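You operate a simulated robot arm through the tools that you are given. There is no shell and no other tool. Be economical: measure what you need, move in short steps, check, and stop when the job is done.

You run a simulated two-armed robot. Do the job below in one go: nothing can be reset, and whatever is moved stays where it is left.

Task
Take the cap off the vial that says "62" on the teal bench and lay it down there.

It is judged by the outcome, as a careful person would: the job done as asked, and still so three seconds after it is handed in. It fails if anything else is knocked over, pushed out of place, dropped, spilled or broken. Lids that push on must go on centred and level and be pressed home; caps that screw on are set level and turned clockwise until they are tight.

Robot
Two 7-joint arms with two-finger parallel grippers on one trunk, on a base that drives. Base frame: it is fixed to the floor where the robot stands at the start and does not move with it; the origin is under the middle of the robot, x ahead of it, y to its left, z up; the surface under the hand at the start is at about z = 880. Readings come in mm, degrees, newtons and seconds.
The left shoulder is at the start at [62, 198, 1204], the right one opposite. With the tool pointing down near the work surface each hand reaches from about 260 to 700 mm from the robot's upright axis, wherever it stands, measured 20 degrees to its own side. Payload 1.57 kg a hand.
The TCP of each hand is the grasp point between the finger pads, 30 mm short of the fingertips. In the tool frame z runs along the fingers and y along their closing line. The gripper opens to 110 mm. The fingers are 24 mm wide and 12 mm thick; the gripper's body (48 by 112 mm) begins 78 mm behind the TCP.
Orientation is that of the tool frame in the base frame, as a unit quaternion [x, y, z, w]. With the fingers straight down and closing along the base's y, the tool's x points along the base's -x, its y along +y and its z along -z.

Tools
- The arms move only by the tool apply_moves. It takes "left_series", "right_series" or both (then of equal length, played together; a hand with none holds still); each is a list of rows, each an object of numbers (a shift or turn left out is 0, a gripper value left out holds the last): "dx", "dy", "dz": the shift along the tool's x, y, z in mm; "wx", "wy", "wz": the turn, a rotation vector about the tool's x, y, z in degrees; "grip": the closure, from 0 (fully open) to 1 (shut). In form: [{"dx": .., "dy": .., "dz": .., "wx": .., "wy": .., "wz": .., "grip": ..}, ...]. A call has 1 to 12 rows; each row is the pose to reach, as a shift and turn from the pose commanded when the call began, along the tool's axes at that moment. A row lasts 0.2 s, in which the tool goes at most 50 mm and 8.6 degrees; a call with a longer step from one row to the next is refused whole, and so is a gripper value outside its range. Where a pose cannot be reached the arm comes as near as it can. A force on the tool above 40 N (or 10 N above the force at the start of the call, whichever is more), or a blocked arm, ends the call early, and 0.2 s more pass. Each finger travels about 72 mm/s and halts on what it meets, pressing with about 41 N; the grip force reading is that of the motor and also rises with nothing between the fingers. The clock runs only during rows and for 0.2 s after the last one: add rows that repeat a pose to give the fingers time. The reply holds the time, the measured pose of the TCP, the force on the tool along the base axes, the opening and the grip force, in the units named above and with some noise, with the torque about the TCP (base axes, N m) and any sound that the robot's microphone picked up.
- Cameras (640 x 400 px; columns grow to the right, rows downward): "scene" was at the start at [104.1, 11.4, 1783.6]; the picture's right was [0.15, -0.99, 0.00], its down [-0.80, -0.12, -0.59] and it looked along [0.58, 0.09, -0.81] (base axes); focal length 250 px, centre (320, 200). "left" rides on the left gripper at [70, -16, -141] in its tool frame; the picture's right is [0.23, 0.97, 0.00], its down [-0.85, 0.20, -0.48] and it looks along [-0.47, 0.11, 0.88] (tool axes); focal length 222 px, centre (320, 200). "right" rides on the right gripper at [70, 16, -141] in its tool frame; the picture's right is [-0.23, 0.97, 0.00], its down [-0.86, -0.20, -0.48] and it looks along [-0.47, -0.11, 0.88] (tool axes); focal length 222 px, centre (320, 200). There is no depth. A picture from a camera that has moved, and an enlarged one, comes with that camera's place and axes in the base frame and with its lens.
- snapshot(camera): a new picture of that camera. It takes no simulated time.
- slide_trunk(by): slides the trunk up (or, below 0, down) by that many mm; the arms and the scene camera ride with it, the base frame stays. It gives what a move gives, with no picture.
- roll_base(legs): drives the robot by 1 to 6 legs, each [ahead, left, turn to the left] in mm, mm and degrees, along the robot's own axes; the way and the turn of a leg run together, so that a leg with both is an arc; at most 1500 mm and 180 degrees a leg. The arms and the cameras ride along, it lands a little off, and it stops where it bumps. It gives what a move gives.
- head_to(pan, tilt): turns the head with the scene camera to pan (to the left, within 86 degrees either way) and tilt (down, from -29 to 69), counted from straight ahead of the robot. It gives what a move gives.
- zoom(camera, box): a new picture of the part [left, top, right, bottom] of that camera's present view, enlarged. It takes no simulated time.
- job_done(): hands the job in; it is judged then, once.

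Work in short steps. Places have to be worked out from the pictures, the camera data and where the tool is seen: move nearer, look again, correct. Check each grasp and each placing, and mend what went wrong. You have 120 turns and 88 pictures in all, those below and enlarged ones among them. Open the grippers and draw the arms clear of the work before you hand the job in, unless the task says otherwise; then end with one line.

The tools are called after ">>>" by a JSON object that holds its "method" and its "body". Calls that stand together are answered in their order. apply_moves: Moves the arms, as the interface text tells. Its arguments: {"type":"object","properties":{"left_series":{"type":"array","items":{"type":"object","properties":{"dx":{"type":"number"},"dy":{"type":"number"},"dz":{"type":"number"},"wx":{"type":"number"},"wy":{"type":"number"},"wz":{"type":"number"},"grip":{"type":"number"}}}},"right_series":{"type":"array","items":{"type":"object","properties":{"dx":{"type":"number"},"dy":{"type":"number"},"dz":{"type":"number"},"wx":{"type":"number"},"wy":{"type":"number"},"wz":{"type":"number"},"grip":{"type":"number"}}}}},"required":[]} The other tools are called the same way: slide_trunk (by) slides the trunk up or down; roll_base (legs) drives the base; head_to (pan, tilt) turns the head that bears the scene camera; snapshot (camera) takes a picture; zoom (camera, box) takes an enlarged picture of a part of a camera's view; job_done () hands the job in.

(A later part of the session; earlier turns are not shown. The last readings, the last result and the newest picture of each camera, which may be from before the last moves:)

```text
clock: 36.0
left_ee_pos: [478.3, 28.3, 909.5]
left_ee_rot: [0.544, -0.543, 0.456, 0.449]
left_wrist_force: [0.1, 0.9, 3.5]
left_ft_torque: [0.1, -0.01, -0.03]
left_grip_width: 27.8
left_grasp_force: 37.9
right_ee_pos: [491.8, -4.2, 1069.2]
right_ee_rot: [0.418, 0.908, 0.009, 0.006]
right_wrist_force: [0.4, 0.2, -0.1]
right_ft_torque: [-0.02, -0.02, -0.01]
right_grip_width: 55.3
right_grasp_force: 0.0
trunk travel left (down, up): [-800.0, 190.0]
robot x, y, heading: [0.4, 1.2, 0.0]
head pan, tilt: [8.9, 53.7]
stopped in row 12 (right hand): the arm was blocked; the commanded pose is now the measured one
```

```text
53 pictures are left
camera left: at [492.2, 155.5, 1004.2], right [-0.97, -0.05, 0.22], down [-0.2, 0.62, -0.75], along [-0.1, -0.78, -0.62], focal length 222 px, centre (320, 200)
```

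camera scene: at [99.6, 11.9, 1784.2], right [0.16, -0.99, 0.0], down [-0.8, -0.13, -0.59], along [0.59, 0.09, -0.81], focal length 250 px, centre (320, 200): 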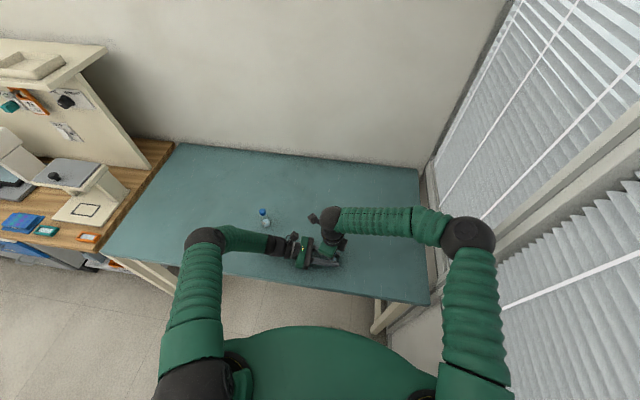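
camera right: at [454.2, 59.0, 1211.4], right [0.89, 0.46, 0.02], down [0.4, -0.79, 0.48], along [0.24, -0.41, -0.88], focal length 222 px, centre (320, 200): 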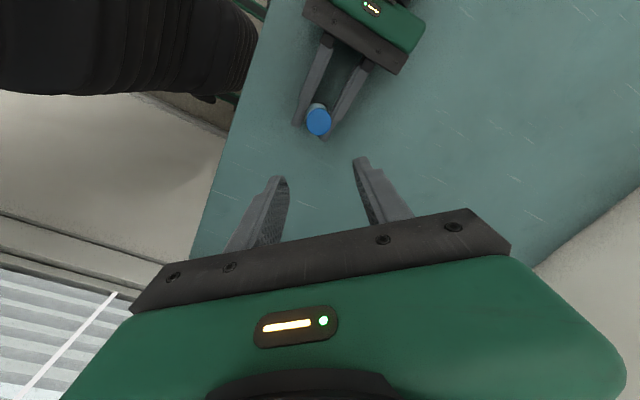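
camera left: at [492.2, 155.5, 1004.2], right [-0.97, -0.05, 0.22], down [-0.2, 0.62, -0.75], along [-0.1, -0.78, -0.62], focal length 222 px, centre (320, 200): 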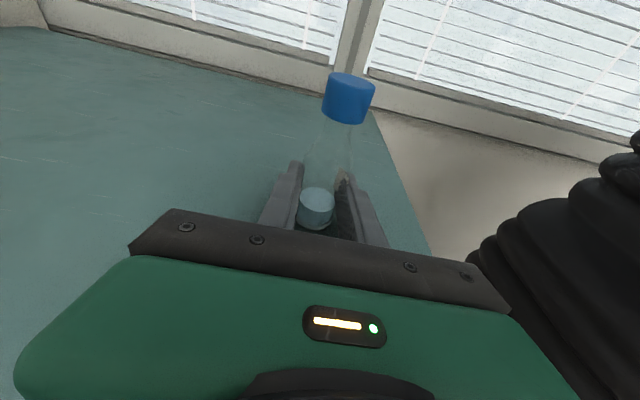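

The wrist limit is at about −50° from the original yaw. I back off 25° and re-centre over the cap, which I now estimate at (477, 26.5, top ≈982).

>>> {"method": "apply_moves", "body": {"right_series": [{"wx": 0.4, "wz": -8, "dx": 10, "dy": 3, "dz": 2}, {"wx": 0.8, "wz": -16, "dx": 22, "dy": 6, "dz": 4}, {"wx": 1.2, "wz": -25, "dx": 33, "dy": 8.6, "dz": 6}, {"wx": 1.2, "wz": -25, "dx": 33, "dy": 8.6, "dz": 9}, {"wx": 1.2, "wz": -25, "dx": 33, "dy": 8.6, "dz": 9}]}}

>>> {"method": "snapshot", "body": {"camera": "right"}}

```text
refused: row 3 steps farther than a row can; nothing moved
```

```text
52 pictures are left
camera right: at [454.2, 59.0, 1211.4], right [0.89, 0.46, 0.02], down [0.4, -0.79, 0.48], along [0.24, -0.41, -0.88], focal length 222 px, centre (320, 200)
```

right: 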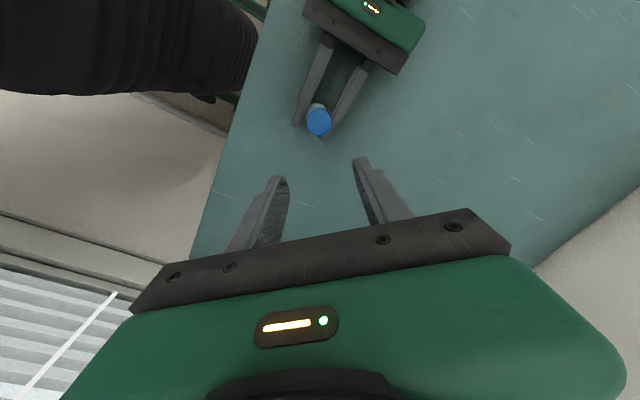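

One row exceeded the turn limit, so I repeat it with smaller steps.

>>> {"method": "apply_moves", "body": {"right_series": [{"wx": 0.4, "wz": -8, "dx": 10, "dy": 3, "dz": 2}, {"wx": 0.8, "wz": -16, "dx": 22, "dy": 6, "dz": 4}, {"wx": 1.2, "wz": -23, "dx": 33, "dy": 8.6, "dz": 6}, {"wx": 1.2, "wz": -25, "dx": 33, "dy": 8.6, "dz": 9}, {"wx": 1.2, "wz": -25, "dx": 33, "dy": 8.6, "dz": 9}]}}

>>> {"method": "snapshot", "body": {"camera": "right"}}

```text
clock: 37.2
left_ee_pos: [477.2, 28.0, 909.0]
left_ee_rot: [0.545, -0.543, 0.455, 0.449]
left_wrist_force: [1.5, 1.3, 6.0]
left_ft_torque: [0.17, -0.04, -0.04]
left_grip_width: 27.9
left_grasp_force: 38.4
right_ee_pos: [477.0, 25.3, 1059.9]
right_ee_rot: [0.213, 0.977, -0.003, 0.003]
right_wrist_force: [0.2, 0.2, 0.4]
right_ft_torque: [0.0, 0.0, -0.01]
right_grip_width: 54.9
right_grasp_force: 0.1
trunk travel left (down, up): [-800.0, 190.0]
robot x, y, heading: [-3.7, 1.6, 0.1]
head pan, tilt: [8.9, 53.7]
```

```text
51 pictures are left
camera right: at [418.3, 70.6, 1200.8], right [0.61, 0.79, 0.0], down [0.69, -0.54, 0.48], along [0.38, -0.3, -0.87], focal length 222 px, centre (320, 200)
```

right: 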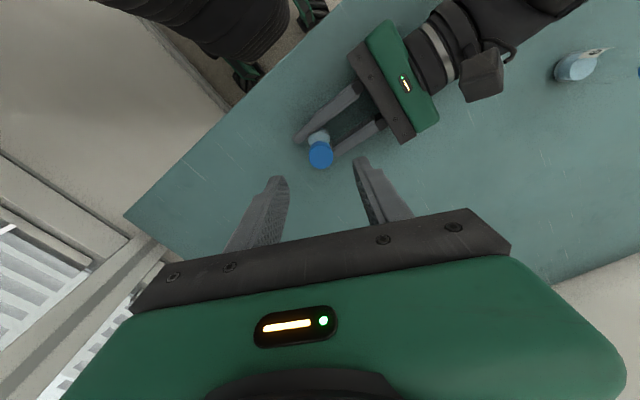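

Alignment matches the earlier good approach. I descend 67 mm (tips at z≈963) and close on the cap.

>>> {"method": "apply_moves", "body": {"right_series": [{"dz": 25, "dx": -1}, {"dz": 45, "dx": -1}, {"dz": 58, "dx": -1}, {"dz": 67, "dx": -1}, {"dz": 67, "dx": -1, "grip": 0.6}, {"dz": 67, "dx": -1, "grip": 0.7}, {"dz": 67, "dx": -1, "grip": 0.75}, {"dz": 67, "dx": -1, "grip": 0.8}, {"dz": 67, "dx": -1, "grip": 1}, {"dz": 67, "dx": -1, "grip": 1}]}}

>>> {"method": "zoom", "body": {"camera": "left", "box": [240, 10, 450, 160]}}

>>> {"method": "zoom", "body": {"camera": "right", "box": [260, 110, 400, 230]}}

```text
clock: 39.4
left_ee_pos: [477.9, 27.7, 908.6]
left_ee_rot: [0.545, -0.543, 0.456, 0.447]
left_wrist_force: [3.3, 3.2, 0.8]
left_ft_torque: [0.24, -0.09, -0.1]
left_grip_width: 27.9
left_grasp_force: 37.9
right_ee_pos: [479.0, 26.1, 993.1]
right_ee_rot: [0.213, 0.977, -0.001, 0.005]
right_wrist_force: [-0.5, -3.7, 14.0]
right_ft_torque: [-0.25, 0.01, -0.02]
right_grip_width: 22.5
right_grasp_force: 35.2
trunk travel left (down, up): [-800.0, 190.0]
robot x, y, heading: [-0.1, 5.6, -0.1]
head pan, tilt: [8.9, 53.7]
```

```text
2.67 times, centred on (345, 85) of left
camera zoom: at [492.3, 155.6, 1004.3], right [-0.97, -0.05, 0.22], down [-0.2, 0.63, -0.75], along [-0.1, -0.78, -0.62], focal length 592 px, centre (253, 507)
```

zoom: 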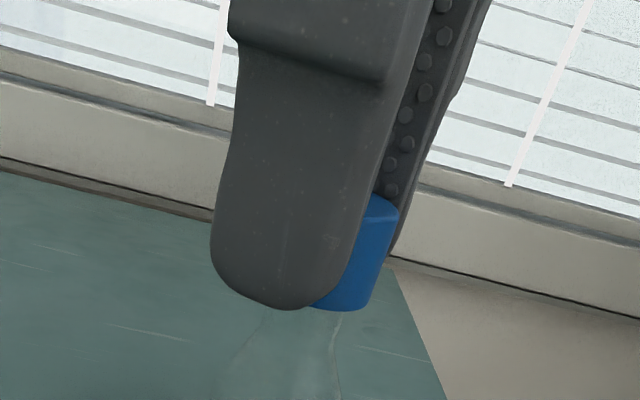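

```text
3.33 times, centred on (330, 170) of right
camera zoom: at [419.4, 70.9, 1135.2], right [0.61, 0.79, 0.0], down [0.69, -0.54, 0.49], along [0.39, -0.3, -0.87], focal length 740 px, centre (287, 300)
```

zoom: 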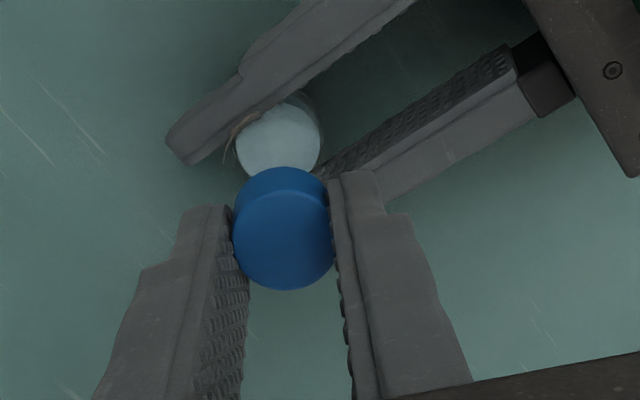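

Cap is gripped again (22.5 mm), with a small downward press. I lift 0.6 mm and turn counter-clockwise with a gradual lift.

>>> {"method": "apply_moves", "body": {"right_series": [{"dz": -0.6}, {"dz": -0.7, "wz": -8}, {"dz": -0.8, "wz": -16}, {"dz": -0.9, "wz": -24}, {"dz": -1.0, "wz": -32}, {"dz": -1.1, "wz": -40}, {"dz": -1.2, "wz": -48}, {"dz": -1.3, "wz": -56}, {"dz": -1.4, "wz": -64}, {"dz": -1.5, "wz": -72}, {"dz": -1.6, "wz": -80}, {"dz": -1.6, "wz": -80}]}}

>>> {"method": "zoom", "body": {"camera": "left", "box": [240, 10, 450, 160]}}

```text
clock: 42.0
left_ee_pos: [476.3, 26.3, 909.6]
left_ee_rot: [0.544, -0.543, 0.454, 0.449]
left_wrist_force: [0.9, 5.9, 0.4]
left_ft_torque: [-0.39, 0.05, 0.02]
left_grip_width: 28.1
left_grasp_force: 38.5
right_ee_pos: [474.4, 33.8, 994.9]
right_ee_rot: [-0.474, 0.881, -0.003, 0.003]
right_wrist_force: [-0.3, -6.2, -0.7]
right_ft_torque: [-0.17, 0.03, 0.0]
right_grip_width: 20.4
right_grasp_force: 34.1
trunk travel left (down, up): [-800.0, 190.0]
robot x, y, heading: [0.4, 1.6, 0.2]
head pan, tilt: [8.9, 53.7]
```

```text
2.67 times, centred on (345, 85) of left
camera zoom: at [492.2, 154.5, 1004.6], right [-0.97, -0.05, 0.22], down [-0.2, 0.62, -0.75], along [-0.1, -0.78, -0.62], focal length 592 px, centre (253, 507)
```

zoom: 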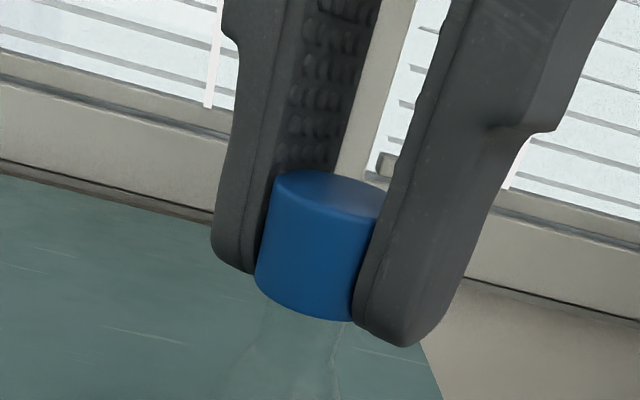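

The hand and cap seem to have shifted by several mm in +y. I check whether the cap is still on the neck.

>>> {"method": "zoom", "body": {"camera": "left", "box": [220, 50, 440, 240]}}

>>> {"method": "zoom", "body": {"camera": "right", "box": [240, 90, 400, 230]}}

>>> {"method": "zoom", "body": {"camera": "scene", "box": [270, 200, 390, 290]}}

```text
2.11 times, centred on (330, 145) of left
camera zoom: at [492.2, 154.5, 1004.6], right [-0.97, -0.05, 0.22], down [-0.2, 0.62, -0.75], along [-0.1, -0.78, -0.62], focal length 468 px, centre (299, 316)
```

zoom: 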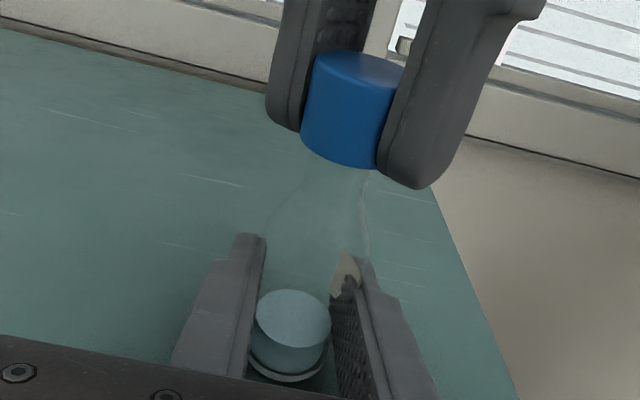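

```text
2.86 times, centred on (320, 160) of right
camera zoom: at [420.2, -14.4, 1135.9], right [-0.69, 0.73, -0.01], down [0.63, 0.61, 0.48], along [0.35, 0.33, -0.88], focal length 635 px, centre (320, 314)
```

zoom: 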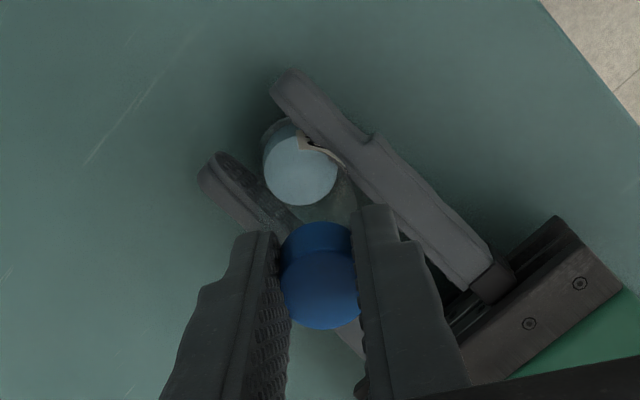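

```text
4.44 times, centred on (330, 245) of scene
camera zoom: at [105.5, 12.4, 1783.5], right [0.16, -0.99, 0.0], down [-0.8, -0.13, -0.59], along [0.58, 0.09, -0.81], focal length 1110 px, centre (276, 0)
```

zoom: 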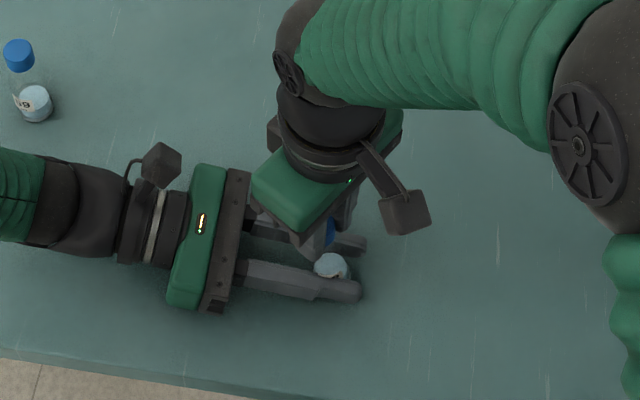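

The vial appears tipped slightly toward +y in the left grip because the right hand drifted. I bring the right hand back by (+3, −6.5) mm and recheck.

>>> {"method": "apply_moves", "body": {"right_series": [{"dx": 1.9, "dy": -3}, {"dx": 3.8, "dy": -6.1}, {"dx": 3.8, "dy": -6.1}]}}

>>> {"method": "zoom", "body": {"camera": "left", "box": [220, 50, 440, 240]}}

```text
clock: 42.8
left_ee_pos: [476.9, 26.8, 910.2]
left_ee_rot: [0.545, -0.542, 0.455, 0.449]
left_wrist_force: [5.7, -15.2, -1.2]
left_ft_torque: [1.01, 0.37, -0.06]
left_grip_width: 28.3
left_grasp_force: 38.2
right_ee_pos: [477.1, 29.8, 994.5]
right_ee_rot: [-0.474, 0.88, -0.002, 0.002]
right_wrist_force: [-5.2, 17.2, 1.6]
right_ft_torque: [0.31, 0.11, 0.06]
right_grip_width: 20.3
right_grasp_force: 34.5
trunk travel left (down, up): [-800.0, 190.0]
robot x, y, heading: [-1.6, 2.8, 0.1]
head pan, tilt: [8.9, 53.7]
```

```text
2.11 times, centred on (330, 145) of left
camera zoom: at [492.5, 154.4, 1004.6], right [-0.97, -0.05, 0.22], down [-0.2, 0.62, -0.75], along [-0.1, -0.78, -0.62], focal length 468 px, centre (299, 316)
```

zoom: 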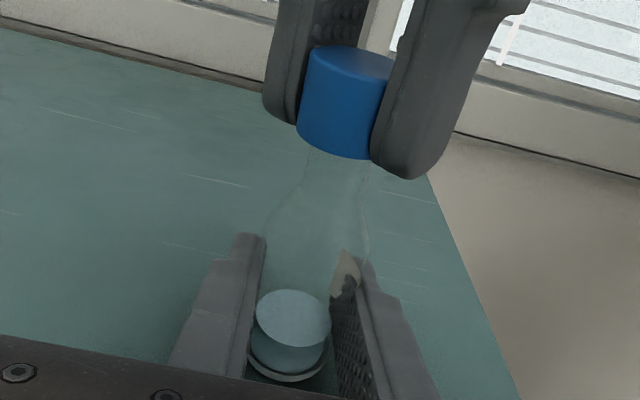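

Side load is now 17 N the other way, so I ease back 1.5 mm and keep unscrewing in a shorter 40° stroke, checking for drift.

>>> {"method": "apply_moves", "body": {"right_series": [{"dx": -1, "dy": 1.2}, {"dx": -1, "dy": 1.2, "wz": -8, "dz": -0.1}, {"dx": -1, "dy": 1.2, "wz": -16, "dz": -0.2}, {"dx": -1, "dy": 1.2, "wz": -24, "dz": -0.3}, {"dx": -1, "dy": 1.2, "wz": -32, "dz": -0.4}, {"dx": -1, "dy": 1.2, "wz": -40, "dz": -0.5}]}}

>>> {"method": "zoom", "body": {"camera": "left", "box": [220, 50, 440, 240]}}

```text
clock: 44.2
left_ee_pos: [477.5, 27.3, 909.4]
left_ee_rot: [0.546, -0.543, 0.455, 0.448]
left_wrist_force: [-0.3, -10.9, 2.7]
left_ft_torque: [0.77, -0.02, 0.04]
left_grip_width: 28.0
left_grasp_force: 38.4
right_ee_pos: [477.8, 28.4, 996.0]
right_ee_rot: [0.747, -0.665, 0.004, 0.0]
right_wrist_force: [0.8, 12.4, -2.2]
right_ft_torque: [0.23, -0.04, -0.03]
right_grip_width: 20.5
right_grasp_force: 34.0
trunk travel left (down, up): [-800.0, 190.0]
robot x, y, heading: [2.2, 0.7, -0.2]
head pan, tilt: [8.9, 53.7]
```

```text
2.11 times, centred on (330, 145) of left
camera zoom: at [492.6, 155.3, 1004.5], right [-0.97, -0.05, 0.22], down [-0.2, 0.63, -0.75], along [-0.1, -0.78, -0.62], focal length 468 px, centre (299, 316)
```

zoom: 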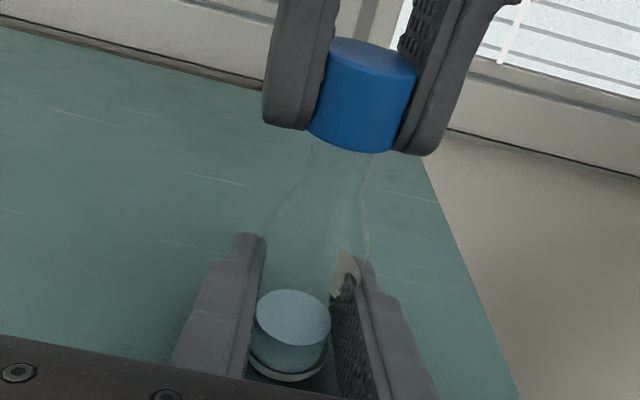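

The cap keeps rising and the drift stays small. I continue another 72° with gradual lift.

>>> {"method": "apply_moves", "body": {"right_series": [{"dx": -1}, {"dx": -1, "wz": -8, "dz": -0.1}, {"dx": -1, "wz": -16, "dz": -0.2}, {"dx": -1, "wz": -24, "dz": -0.3}, {"dx": -1, "wz": -32, "dz": -0.4}, {"dx": -1, "wz": -40, "dz": -0.5}, {"dx": -1, "wz": -48, "dz": -0.6}, {"dx": -1, "wz": -56, "dz": -0.7}, {"dx": -1, "wz": -64, "dz": -0.8}, {"dx": -1, "wz": -72, "dz": -0.9}]}}

>>> {"method": "zoom", "body": {"camera": "left", "box": [220, 50, 440, 240]}}

```text
clock: 46.4
left_ee_pos: [477.0, 27.1, 909.4]
left_ee_rot: [0.544, -0.542, 0.456, 0.45]
left_wrist_force: [-11.9, -10.8, -0.3]
left_ft_torque: [0.69, -0.77, 0.12]
left_grip_width: 28.2
left_grasp_force: 38.3
right_ee_pos: [475.9, 28.6, 996.6]
right_ee_rot: [0.995, -0.099, 0.004, 0.002]
right_wrist_force: [11.6, 11.2, 0.2]
right_ft_torque: [0.26, -0.24, -0.06]
right_grip_width: 20.2
right_grasp_force: 33.6
trunk travel left (down, up): [-800.0, 190.0]
robot x, y, heading: [-0.8, -1.9, 0.2]
head pan, tilt: [8.9, 53.7]
```

```text
2.11 times, centred on (330, 145) of left
camera zoom: at [492.2, 154.8, 1004.3], right [-0.97, -0.05, 0.22], down [-0.2, 0.63, -0.75], along [-0.1, -0.78, -0.62], focal length 468 px, centre (299, 316)
```

zoom: 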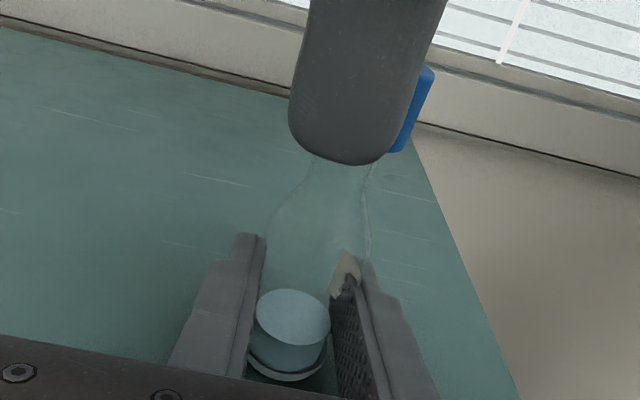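

Still engaged. I relieve the side load and take another 56°, staying short of the wrist limit.

>>> {"method": "apply_moves", "body": {"right_series": [{"dx": 0.9, "dy": -1.4}, {"dx": 0.9, "dy": -1.4, "wz": -8, "dz": -0.1}, {"dx": 0.9, "dy": -1.4, "wz": -16, "dz": -0.2}, {"dx": 0.9, "dy": -1.4, "wz": -24, "dz": -0.3}, {"dx": 0.9, "dy": -1.4, "wz": -32, "dz": -0.4}, {"dx": 0.9, "dy": -1.4, "wz": -40, "dz": -0.5}, {"dx": 0.9, "dy": -1.4, "wz": -48, "dz": -0.6}, {"dx": 0.9, "dy": -1.4, "wz": -56, "dz": -0.7}]}}

>>> {"method": "zoom", "body": {"camera": "left", "box": [220, 50, 440, 240]}}

```text
clock: 48.2
left_ee_pos: [477.8, 27.4, 909.4]
left_ee_rot: [0.544, -0.543, 0.455, 0.449]
left_wrist_force: [-6.8, -15.2, -0.8]
left_ft_torque: [1.0, -0.45, 0.02]
left_grip_width: 28.1
left_grasp_force: 38.5
right_ee_pos: [478.4, 29.9, 998.3]
right_ee_rot: [0.925, 0.381, 0.0, 0.002]
right_wrist_force: [7.7, 14.9, -0.3]
right_ft_torque: [0.3, -0.12, -0.07]
right_grip_width: 20.2
right_grasp_force: 34.0
trunk travel left (down, up): [-800.0, 190.0]
robot x, y, heading: [-0.7, -0.8, 0.2]
head pan, tilt: [8.9, 53.7]
```

```text
2.11 times, centred on (330, 145) of left
camera zoom: at [492.7, 155.2, 1004.4], right [-0.97, -0.05, 0.22], down [-0.2, 0.63, -0.75], along [-0.1, -0.78, -0.62], focal length 468 px, centre (299, 316)
```

zoom: 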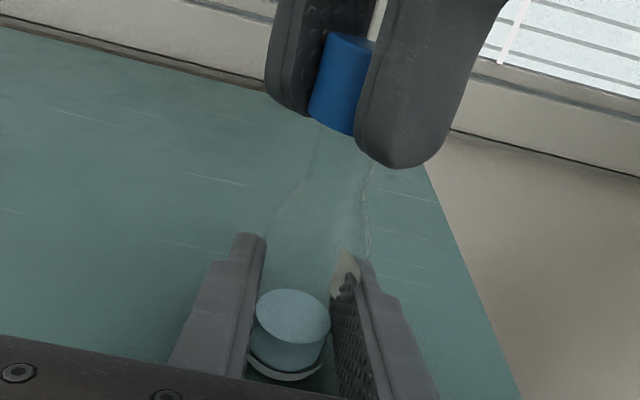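

Total about 1.3 turns. I test whether it is free with a gentle 3 mm lift, relieving side load first.

>>> {"method": "apply_moves", "body": {"right_series": [{"dx": 1.5, "dy": -0.5}, {"dx": 1.5, "dy": -0.5, "dz": -1}, {"dx": 1.5, "dy": -0.5, "dz": -2}, {"dx": 1.5, "dy": -0.5, "dz": -3}]}}

>>> {"method": "zoom", "body": {"camera": "left", "box": [220, 50, 440, 240]}}

```text
clock: 49.2
left_ee_pos: [478.8, 28.4, 910.1]
left_ee_rot: [0.545, -0.543, 0.455, 0.448]
left_wrist_force: [-0.3, -8.0, 2.1]
left_ft_torque: [0.56, -0.05, 0.01]
left_grip_width: 28.1
left_grasp_force: 38.4
right_ee_pos: [480.1, 31.1, 1000.9]
right_ee_rot: [0.925, 0.379, 0.0, 0.003]
right_wrist_force: [1.4, 8.1, -4.1]
right_ft_torque: [0.2, 0.01, -0.03]
right_grip_width: 20.2
right_grasp_force: 33.6
trunk travel left (down, up): [-800.0, 190.0]
robot x, y, heading: [1.5, 2.9, -0.2]
head pan, tilt: [8.9, 53.7]
```

```text
2.11 times, centred on (330, 145) of left
camera zoom: at [492.9, 155.7, 1004.7], right [-0.97, -0.05, 0.22], down [-0.2, 0.63, -0.75], along [-0.1, -0.78, -0.62], focal length 468 px, centre (299, 316)
```

zoom: 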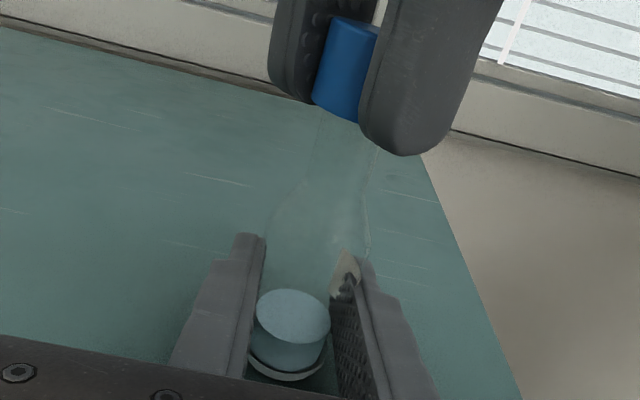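

Only 4 N of pull, and the cap rose while the vial stayed put, so it seems free of the thread. I keep lifting.

>>> {"method": "apply_moves", "body": {"right_series": [{"dz": -2, "dx": 0.5}, {"dz": -4, "dx": 0.8}, {"dz": -7, "dx": 0.8}, {"dz": -12, "dx": 0.8}, {"dz": -20, "dx": 0.8}]}}

>>> {"method": "zoom", "body": {"camera": "left", "box": [220, 0, 440, 240]}}

```text
clock: 50.4
left_ee_pos: [478.3, 27.7, 909.2]
left_ee_rot: [0.545, -0.543, 0.455, 0.448]
left_wrist_force: [-0.3, -0.4, -0.3]
left_ft_torque: [0.0, 0.0, -0.02]
left_grip_width: 28.1
left_grasp_force: 38.2
right_ee_pos: [479.8, 31.7, 1020.2]
right_ee_rot: [0.926, 0.378, 0.001, 0.004]
right_wrist_force: [-0.4, 0.1, 0.8]
right_ft_torque: [0.0, -0.03, 0.03]
right_grip_width: 20.4
right_grasp_force: 33.5
trunk travel left (down, up): [-800.0, 190.0]
robot x, y, heading: [-3.0, 1.5, 0.3]
head pan, tilt: [8.9, 53.7]
```

```text
1.67 times, centred on (330, 120) of left
camera zoom: at [492.3, 155.4, 1004.6], right [-0.97, -0.05, 0.22], down [-0.2, 0.63, -0.75], along [-0.1, -0.78, -0.62], focal length 370 px, centre (303, 333)
```

zoom: 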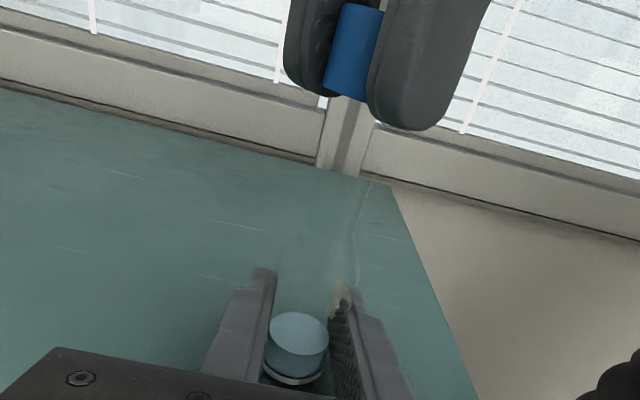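

The cap is off and both hands read zero load. I raise it and carry it over to about (520, −100), a clear area of the teal bench.

>>> {"method": "apply_moves", "body": {"right_series": [{"dz": -30}, {"dz": -60}, {"dz": -60, "dx": -15, "dy": 30}, {"dz": -60, "dx": -31, "dy": 60}, {"dz": -60, "dx": -46, "dy": 90}, {"dz": -60, "dx": -62, "dy": 121}, {"dz": -60, "dx": -62, "dy": 121}]}}

>>> {"method": "apply_moves", "body": {"right_series": [{"wz": 8.3}, {"wz": 16.6}, {"wz": 25}, {"wz": 33.3}, {"wz": 41.6}, {"wz": 50}, {"wz": 58.3}, {"wz": 66.6}, {"wz": 75}, {"wz": 83.3}, {"wz": 91.6}, {"wz": 100}]}}

>>> {"method": "snapshot", "body": {"camera": "scene"}}

>>> {"method": "snapshot", "body": {"camera": "right"}}

>>> {"method": "snapshot", "body": {"camera": "left"}}

```text
clock: 52.0
left_ee_pos: [477.6, 27.8, 910.0]
left_ee_rot: [0.544, -0.543, 0.455, 0.45]
left_wrist_force: [-0.1, -0.8, -1.5]
left_ft_torque: [0.0, 0.02, -0.01]
left_grip_width: 27.7
left_grasp_force: 38.4
right_ee_pos: [520.9, -96.7, 1079.2]
right_ee_rot: [0.926, 0.378, 0.002, 0.003]
right_wrist_force: [0.2, -0.5, -0.3]
right_ft_torque: [0.0, 0.03, 0.03]
right_grip_width: 20.2
right_grasp_force: 33.8
trunk travel left (down, up): [-800.0, 190.0]
robot x, y, heading: [-0.8, 0.6, 0.1]
head pan, tilt: [8.9, 53.7]
```

```text
clock: 54.6
left_ee_pos: [476.4, 27.9, 910.9]
left_ee_rot: [0.545, -0.543, 0.455, 0.449]
left_wrist_force: [-0.1, -0.3, -1.1]
left_ft_torque: [0.0, 0.03, 0.01]
left_grip_width: 28.0
left_grasp_force: 38.3
right_ee_pos: [520.1, -97.4, 1080.4]
right_ee_rot: [0.884, -0.467, 0.003, 0.001]
right_wrist_force: [-0.1, 0.0, -1.3]
right_ft_torque: [-0.02, 0.02, 0.01]
right_grip_width: 20.4
right_grasp_force: 33.9
trunk travel left (down, up): [-800.0, 190.0]
robot x, y, heading: [0.4, -2.5, -0.1]
head pan, tilt: [8.9, 53.7]
```

```text
38 pictures are left
camera scene: at [105.7, 11.6, 1783.5], right [0.16, -0.99, 0.0], down [-0.8, -0.13, -0.59], along [0.58, 0.09, -0.81], focal length 250 px, centre (320, 200)
```

scene: 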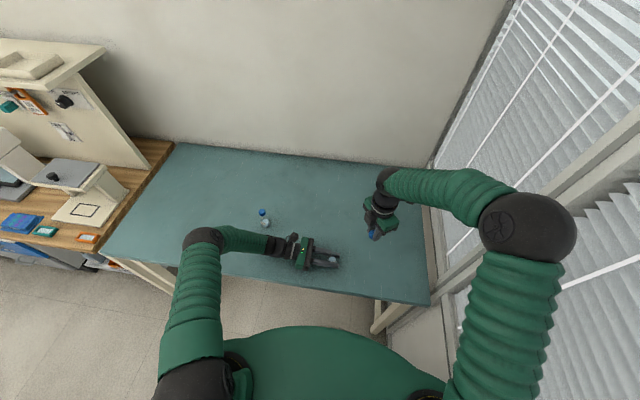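

```text
37 pictures are left
camera right: at [543.2, -163.7, 1222.9], right [-0.93, -0.36, 0.0], down [-0.32, 0.82, 0.47], along [-0.17, 0.44, -0.88], focal length 222 px, centre (320, 200)
```

right: 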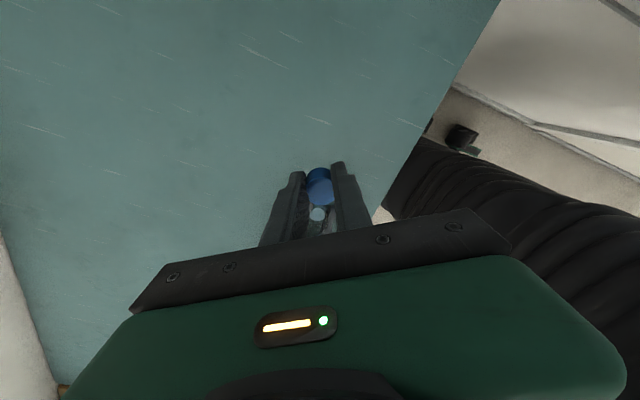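

```text
36 pictures are left
camera left: at [492.5, 155.1, 1004.6], right [-0.97, -0.05, 0.22], down [-0.2, 0.63, -0.75], along [-0.1, -0.78, -0.62], focal length 222 px, centre (320, 200)
```

left: 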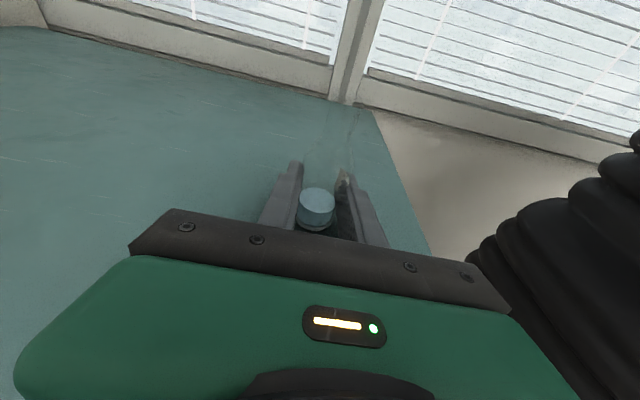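

The spot below the right hand projects to scene pixel (365, 256), well inside the bench. I lower to TCP z≈920.

>>> {"method": "apply_moves", "body": {"right_series": [{"dz": 40}, {"dz": 80}, {"dz": 120}, {"dz": 145}, {"dz": 160}, {"dz": 160}]}}

>>> {"method": "apply_moves", "body": {"right_series": [{"dz": 1.5}, {"dz": 3}, {"dz": 4.5}, {"dz": 6}]}}

>>> {"method": "zoom", "body": {"camera": "left", "box": [250, 60, 450, 220]}}

>>> {"method": "zoom", "body": {"camera": "right", "box": [250, 130, 390, 240]}}

```text
clock: 56.0
left_ee_pos: [478.5, 26.8, 908.6]
left_ee_rot: [0.545, -0.543, 0.455, 0.448]
left_wrist_force: [-0.5, 0.5, -0.8]
left_ft_torque: [0.0, 0.01, 0.0]
left_grip_width: 28.0
left_grasp_force: 38.2
right_ee_pos: [521.5, -99.3, 920.7]
right_ee_rot: [0.885, -0.465, 0.004, 0.0]
right_wrist_force: [0.1, 0.5, 0.0]
right_ft_torque: [-0.03, 0.01, 0.0]
right_grip_width: 20.5
right_grasp_force: 34.0
trunk travel left (down, up): [-800.0, 190.0]
robot x, y, heading: [1.6, -0.7, -0.0]
head pan, tilt: [8.9, 53.7]
```

```text
clock: 57.0
left_ee_pos: [476.7, 27.1, 909.6]
left_ee_rot: [0.545, -0.543, 0.455, 0.448]
left_wrist_force: [0.2, 1.1, -0.7]
left_ft_torque: [-0.02, 0.0, 0.0]
left_grip_width: 27.8
left_grasp_force: 38.6
right_ee_pos: [521.8, -99.3, 915.9]
right_ee_rot: [0.885, -0.465, 0.003, 0.002]
right_wrist_force: [0.3, 0.5, 0.3]
right_ft_torque: [-0.01, 0.02, -0.03]
right_grip_width: 20.1
right_grasp_force: 33.5
trunk travel left (down, up): [-800.0, 190.0]
robot x, y, heading: [-0.5, -1.5, 0.1]
head pan, tilt: [8.9, 53.7]
```

```text
2.50 times, centred on (350, 140) of left
camera zoom: at [492.6, 155.0, 1004.5], right [-0.97, -0.05, 0.22], down [-0.2, 0.63, -0.75], along [-0.1, -0.78, -0.62], focal length 555 px, centre (245, 350)
```

zoom: 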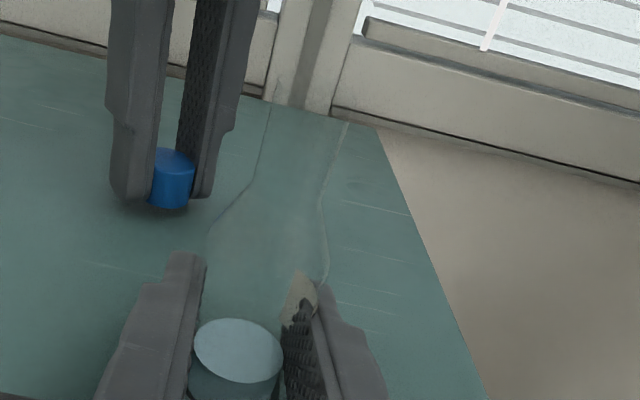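

```text
3.64 times, centred on (320, 185) of right
camera zoom: at [544.3, -164.4, 1057.0], right [-0.93, -0.36, 0.0], down [-0.32, 0.82, 0.47], along [-0.17, 0.44, -0.88], focal length 808 px, centre (320, 254)
```

zoom: 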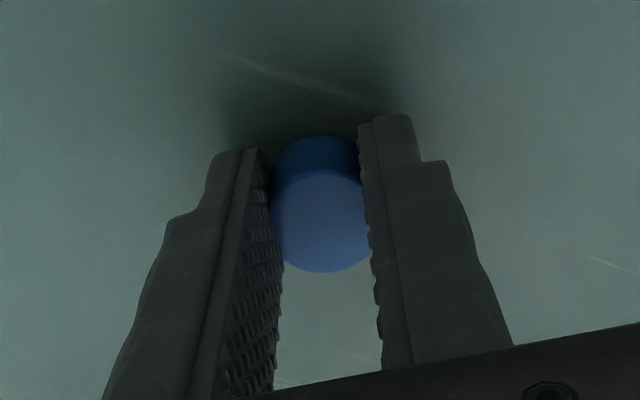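

No contact yet at z 916, with the cap bottom slightly below the tips. I lower in small steps, watching force.

>>> {"method": "apply_moves", "body": {"right_series": [{"dz": 1}, {"dz": 2}, {"dz": 2.5}]}}

```text
clock: 57.8
left_ee_pos: [477.6, 27.8, 909.4]
left_ee_rot: [0.545, -0.544, 0.454, 0.448]
left_wrist_force: [0.1, -0.5, 0.0]
left_ft_torque: [0.0, -0.03, -0.02]
left_grip_width: 27.7
left_grasp_force: 38.0
right_ee_pos: [520.8, -100.2, 912.1]
right_ee_rot: [0.885, -0.465, 0.003, 0.002]
right_wrist_force: [0.4, 0.2, 1.1]
right_ft_torque: [-0.02, 0.01, -0.01]
right_grip_width: 20.4
right_grasp_force: 33.9
trunk travel left (down, up): [-800.0, 190.0]
robot x, y, heading: [0.8, 0.4, -0.2]
head pan, tilt: [8.9, 53.7]
```

Force is still about 1 N, so I take another 1.5 mm.

>>> {"method": "apply_moves", "body": {"right_series": [{"dz": 0.7}, {"dz": 1.5}]}}

>>> {"method": "zoom", "body": {"camera": "left", "box": [250, 60, 350, 160]}}

```text
clock: 58.4
left_ee_pos: [478.0, 27.9, 910.8]
left_ee_rot: [0.546, -0.543, 0.455, 0.448]
left_wrist_force: [0.3, 0.2, -1.6]
left_ft_torque: [-0.02, 0.0, -0.01]
left_grip_width: 28.2
left_grasp_force: 38.6
right_ee_pos: [519.8, -97.5, 911.1]
right_ee_rot: [0.885, -0.466, 0.004, 0.001]
right_wrist_force: [-0.2, -0.5, -0.4]
right_ft_torque: [0.02, 0.01, -0.02]
right_grip_width: 20.3
right_grasp_force: 33.9
trunk travel left (down, up): [-800.0, 190.0]
robot x, y, heading: [0.0, 0.6, -0.0]
head pan, tilt: [8.9, 53.7]
```

```text
4.00 times, centred on (300, 110) of left
camera zoom: at [492.6, 155.0, 1004.5], right [-0.97, -0.05, 0.22], down [-0.2, 0.63, -0.75], along [-0.1, -0.78, -0.62], focal length 888 px, centre (400, 560)
```

zoom: 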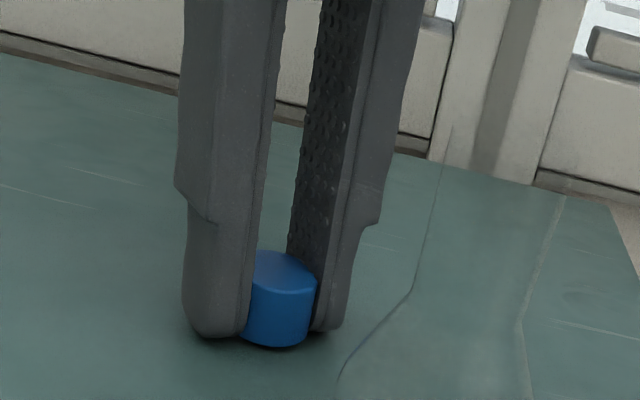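

Nearly touching. I go down further in fine steps.

>>> {"method": "apply_moves", "body": {"right_series": [{"dz": 0.7}, {"dz": 1.4}]}}

```text
clock: 59.0
left_ee_pos: [477.5, 28.6, 910.9]
left_ee_rot: [0.544, -0.544, 0.455, 0.449]
left_wrist_force: [0.3, -0.3, -1.4]
left_ft_torque: [-0.01, 0.03, -0.01]
left_grip_width: 28.0
left_grasp_force: 38.6
right_ee_pos: [520.1, -98.5, 909.5]
right_ee_rot: [0.885, -0.465, 0.003, 0.001]
right_wrist_force: [-0.9, 0.7, 6.8]
right_ft_torque: [0.0, 0.13, -0.02]
right_grip_width: 20.2
right_grasp_force: 33.8
trunk travel left (down, up): [-800.0, 190.0]
robot x, y, heading: [1.3, -2.5, 0.1]
head pan, tilt: [8.9, 53.7]
```

Contact at 6.8 N. I open the right hand gently and raise it straight up.

>>> {"method": "apply_moves", "body": {"right_series": [{"grip": 0.8}, {"grip": 0.76}, {"grip": 0.7}, {"grip": 0.65}, {"grip": 0.6}, {"grip": 0.6, "dz": -20}, {"grip": 0.6, "dz": -60}, {"grip": 0.6, "dz": -105}, {"grip": 0.6, "dz": -150}, {"grip": 0.6, "dz": -150}]}}

>>> {"method": "snapshot", "body": {"camera": "left"}}

>>> {"method": "snapshot", "body": {"camera": "right"}}

```text
clock: 61.2
left_ee_pos: [478.1, 26.7, 908.7]
left_ee_rot: [0.545, -0.542, 0.455, 0.448]
left_wrist_force: [-0.2, 0.7, -0.7]
left_ft_torque: [0.01, 0.01, -0.01]
left_grip_width: 27.9
left_grasp_force: 38.1
right_ee_pos: [520.0, -95.9, 1059.7]
right_ee_rot: [0.885, -0.466, 0.003, 0.002]
right_wrist_force: [0.8, -0.3, -0.4]
right_ft_torque: [-0.01, 0.02, -0.02]
right_grip_width: 44.1
right_grasp_force: 0.1
trunk travel left (down, up): [-800.0, 190.0]
robot x, y, heading: [0.9, -0.3, -0.0]
head pan, tilt: [8.9, 53.7]
```

```text
32 pictures are left
camera left: at [493.0, 154.9, 1004.3], right [-0.97, -0.05, 0.22], down [-0.2, 0.63, -0.75], along [-0.1, -0.78, -0.62], focal length 222 px, centre (320, 200)
```

left: 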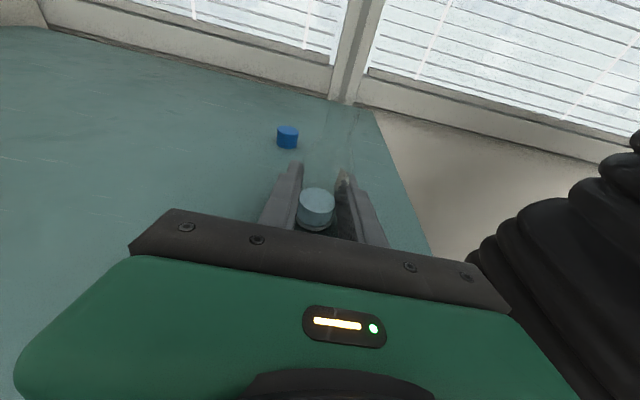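

```text
31 pictures are left
camera right: at [544.2, -161.7, 1201.3], right [-0.93, -0.36, 0.0], down [-0.32, 0.82, 0.47], along [-0.17, 0.44, -0.88], focal length 222 px, centre (320, 200)
```

right: 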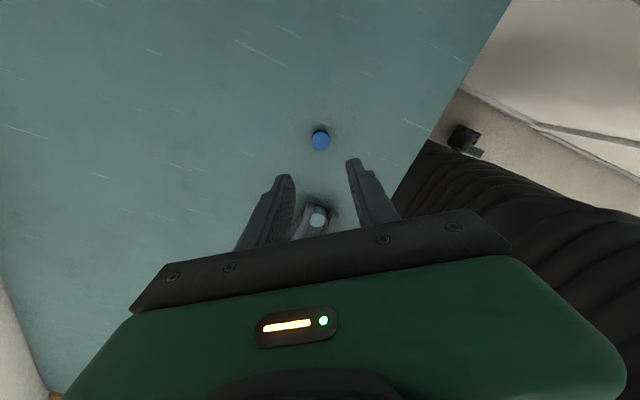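

The cap is down and standing. Before releasing the vial I lower the left hand in fine steps until its base touches the bench.

>>> {"method": "apply_moves", "body": {"left_series": [{"dx": -0.3}, {"dx": -0.6}]}}

>>> {"method": "zoom", "body": {"camera": "left", "box": [240, 90, 400, 240]}}

>>> {"method": "zoom", "body": {"camera": "scene", "box": [290, 220, 390, 290]}}

```text
clock: 61.8
left_ee_pos: [477.3, 27.0, 909.9]
left_ee_rot: [0.544, -0.543, 0.455, 0.45]
left_wrist_force: [-1.0, -0.3, 2.5]
left_ft_torque: [0.25, 0.07, 0.09]
left_grip_width: 27.9
left_grasp_force: 38.1
right_ee_pos: [519.4, -95.0, 1058.9]
right_ee_rot: [0.885, -0.466, 0.004, 0.0]
right_wrist_force: [-0.2, 0.0, -0.2]
right_ft_torque: [-0.02, 0.01, 0.0]
right_grip_width: 43.9
right_grasp_force: 0.0
trunk travel left (down, up): [-800.0, 190.0]
robot x, y, heading: [1.4, 0.8, 0.0]
head pan, tilt: [8.9, 53.7]
```

```text
2.67 times, centred on (320, 165) of left
camera zoom: at [491.9, 155.3, 1004.2], right [-0.97, -0.05, 0.22], down [-0.2, 0.63, -0.75], along [-0.1, -0.78, -0.62], focal length 592 px, centre (320, 293)
```

zoom: 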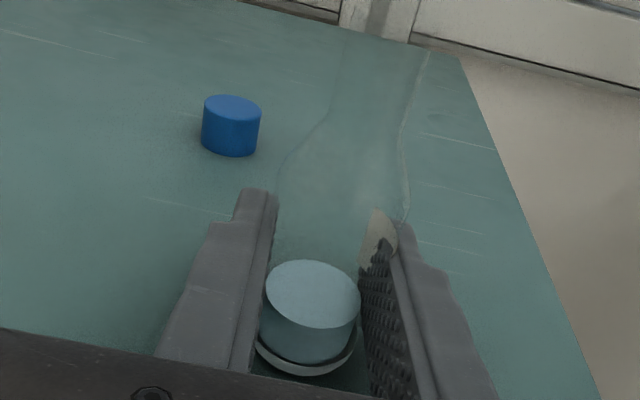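

```text
5.71 times, centred on (340, 255) of scene
camera zoom: at [105.1, 11.3, 1783.6], right [0.16, -0.99, 0.0], down [-0.8, -0.13, -0.59], along [0.58, 0.09, -0.81], focal length 1428 px, centre (206, -114)
```

zoom: 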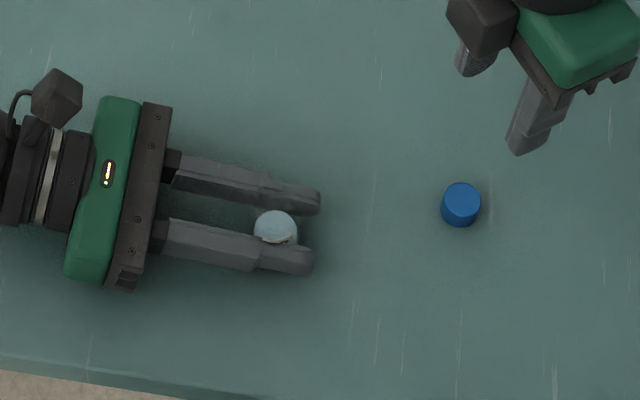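

The base touches, with a torque consistent with a slight lean toward +y. I straighten it by tilting the left hand about 2.5° and recheck.

>>> {"method": "apply_moves", "body": {"left_series": [{"wy": -1.2}, {"wy": -2.5}, {"wy": -2.5}]}}

>>> {"method": "zoom", "body": {"camera": "left", "box": [240, 90, 400, 240]}}

>>> {"method": "zoom", "body": {"camera": "right", "box": [270, 110, 370, 240]}}

```text
clock: 62.6
left_ee_pos: [476.8, 27.3, 906.9]
left_ee_rot: [0.554, -0.553, 0.443, 0.437]
left_wrist_force: [0.0, -0.6, 0.8]
left_ft_torque: [-0.04, -0.03, 0.01]
left_grip_width: 27.8
left_grasp_force: 38.4
right_ee_pos: [520.1, -96.3, 1059.1]
right_ee_rot: [0.885, -0.466, 0.004, 0.001]
right_wrist_force: [1.1, 0.1, -0.1]
right_ft_torque: [0.0, 0.03, -0.01]
right_grip_width: 43.9
right_grasp_force: 0.0
trunk travel left (down, up): [-800.0, 190.0]
robot x, y, heading: [-1.7, 1.5, -0.1]
head pan, tilt: [8.9, 53.7]
```

```text
2.67 times, centred on (320, 165) of left
camera zoom: at [492.2, 150.8, 1009.0], right [-0.97, -0.06, 0.22], down [-0.2, 0.66, -0.73], along [-0.1, -0.75, -0.65], focal length 592 px, centre (320, 293)
```

zoom: 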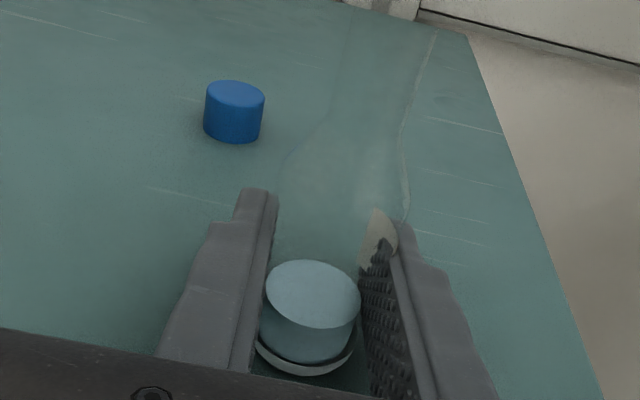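

```text
3.08 times, centred on (320, 175) of right
camera zoom: at [543.7, -161.7, 1201.3], right [-0.93, -0.36, 0.0], down [-0.32, 0.82, 0.47], along [-0.17, 0.44, -0.88], focal length 684 px, centre (320, 277)
```

zoom: 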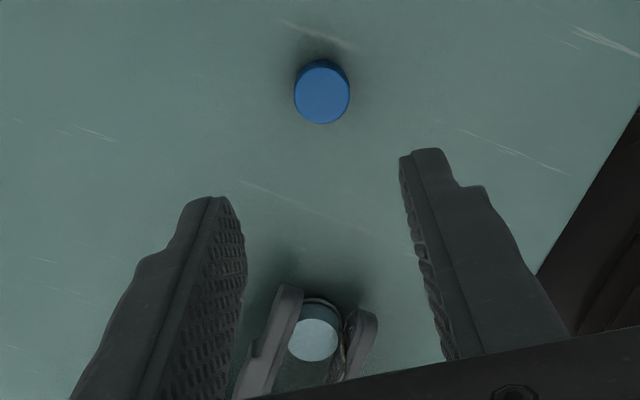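

Edge contact is gone, so I lower gently again until the base seats.

>>> {"method": "apply_moves", "body": {"left_series": [{"dx": -0.3, "dz": 0.07}, {"dx": -0.5, "dz": 0.1}]}}

```text
clock: 63.2
left_ee_pos: [478.0, 28.0, 910.1]
left_ee_rot: [0.555, -0.553, 0.443, 0.437]
left_wrist_force: [0.8, 0.1, 4.6]
left_ft_torque: [0.04, -0.01, 0.0]
left_grip_width: 28.0
left_grasp_force: 38.7
right_ee_pos: [519.7, -97.7, 1059.3]
right_ee_rot: [0.885, -0.466, 0.003, 0.001]
right_wrist_force: [0.0, -0.2, -0.8]
right_ft_torque: [0.0, 0.06, -0.01]
right_grip_width: 44.2
right_grasp_force: 0.2
trunk travel left (down, up): [-800.0, 190.0]
robot x, y, heading: [1.1, -3.0, 0.3]
head pan, tilt: [8.9, 53.7]
```

The base is seated level (4.6 N, almost no torque). I open the left fingers gradually.

>>> {"method": "apply_moves", "body": {"left_series": [{"grip": 0.74}, {"grip": 0.72}, {"grip": 0.69}, {"grip": 0.65}, {"grip": 0.58}, {"grip": 0.45}, {"grip": 0.3}, {"grip": 0.15}, {"grip": 0.0}, {"grip": 0.0}, {"grip": 0.0}]}}

>>> {"method": "snapshot", "body": {"camera": "left"}}

```text
clock: 65.6
left_ee_pos: [477.9, 27.6, 908.3]
left_ee_rot: [0.555, -0.553, 0.442, 0.437]
left_wrist_force: [-0.1, 0.9, 0.3]
left_ft_torque: [0.01, 0.0, 0.02]
left_grip_width: 109.9
left_grasp_force: 0.1
right_ee_pos: [520.3, -95.5, 1060.1]
right_ee_rot: [0.885, -0.466, 0.004, 0.0]
right_wrist_force: [-0.9, 0.1, 0.4]
right_ft_torque: [0.0, -0.04, 0.02]
right_grip_width: 43.9
right_grasp_force: 0.1
trunk travel left (down, up): [-800.0, 190.0]
robot x, y, heading: [-0.3, -0.1, 0.2]
head pan, tilt: [8.9, 53.7]
```

```text
26 pictures are left
camera left: at [492.3, 151.0, 1008.5], right [-0.97, -0.06, 0.22], down [-0.2, 0.66, -0.73], along [-0.1, -0.75, -0.65], focal length 222 px, centre (320, 200)
```

left: 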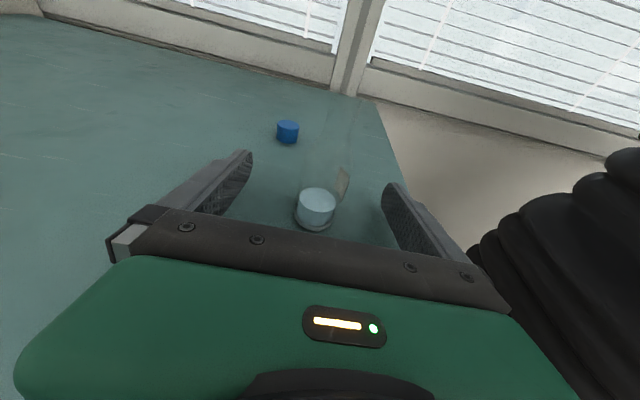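

The vial stands free. I withdraw the left hand straight back along its axis and raise it, and raise the right hand too.

>>> {"method": "apply_moves", "body": {"left_series": [{"dz": -20}, {"dz": -45}, {"dz": -75}, {"dz": -105}, {"dz": -125}, {"dz": -125, "dx": 40}, {"dz": -125, "dx": 80}, {"dz": -125, "dx": 120}, {"dz": -125, "dx": 160}], "right_series": [{"dz": -20}, {"dz": -40}, {"dz": -60}, {"dz": -80}, {"dz": -100, "grip": 0.3}, {"dz": -110, "grip": 0}, {"dz": -110, "grip": 0}, {"dz": -110, "grip": 0}, {"dz": -110, "grip": 0}]}}

>>> {"method": "snapshot", "body": {"camera": "scene"}}

>>> {"method": "zoom", "body": {"camera": "scene", "box": [290, 220, 390, 290]}}

>>> {"method": "snapshot", "body": {"camera": "left"}}

```text
clock: 67.6
left_ee_pos: [475.2, 112.8, 1093.6]
left_ee_rot: [0.555, -0.553, 0.443, 0.437]
left_wrist_force: [-0.5, -0.5, 0.2]
left_ft_torque: [0.02, 0.0, 0.03]
left_grip_width: 110.0
left_grasp_force: 0.0
right_ee_pos: [519.9, -96.9, 1170.3]
right_ee_rot: [0.885, -0.465, 0.003, 0.001]
right_wrist_force: [0.4, 0.5, 0.1]
right_ft_torque: [0.02, 0.0, -0.01]
right_grip_width: 110.0
right_grasp_force: 0.0
trunk travel left (down, up): [-800.0, 190.0]
robot x, y, heading: [-0.7, -1.6, 0.1]
head pan, tilt: [8.9, 53.7]
```

```text
25 pictures are left
camera scene: at [104.1, 10.9, 1783.6], right [0.16, -0.99, 0.0], down [-0.8, -0.13, -0.59], along [0.58, 0.09, -0.81], focal length 250 px, centre (320, 200)
```

scene: 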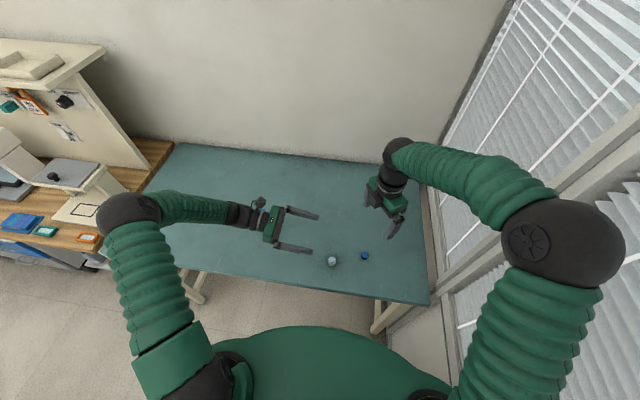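

```text
5.71 times, centred on (340, 255) of scene
camera zoom: at [104.1, 10.9, 1783.6], right [0.16, -0.99, 0.0], down [-0.8, -0.13, -0.59], along [0.58, 0.09, -0.81], focal length 1428 px, centre (206, -114)
```

zoom: 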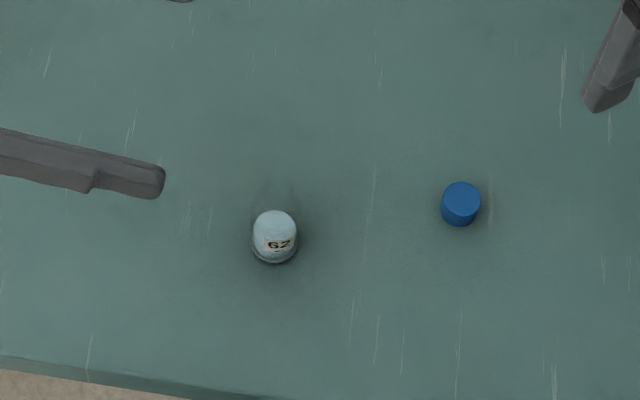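

```text
23 pictures are left
camera left: at [489.8, 236.0, 1194.2], right [-0.97, -0.06, 0.22], down [-0.2, 0.66, -0.73], along [-0.1, -0.75, -0.65], focal length 222 px, centre (320, 200)
```

left: 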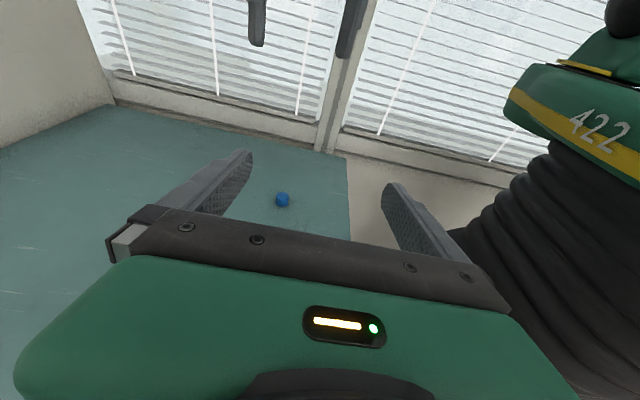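

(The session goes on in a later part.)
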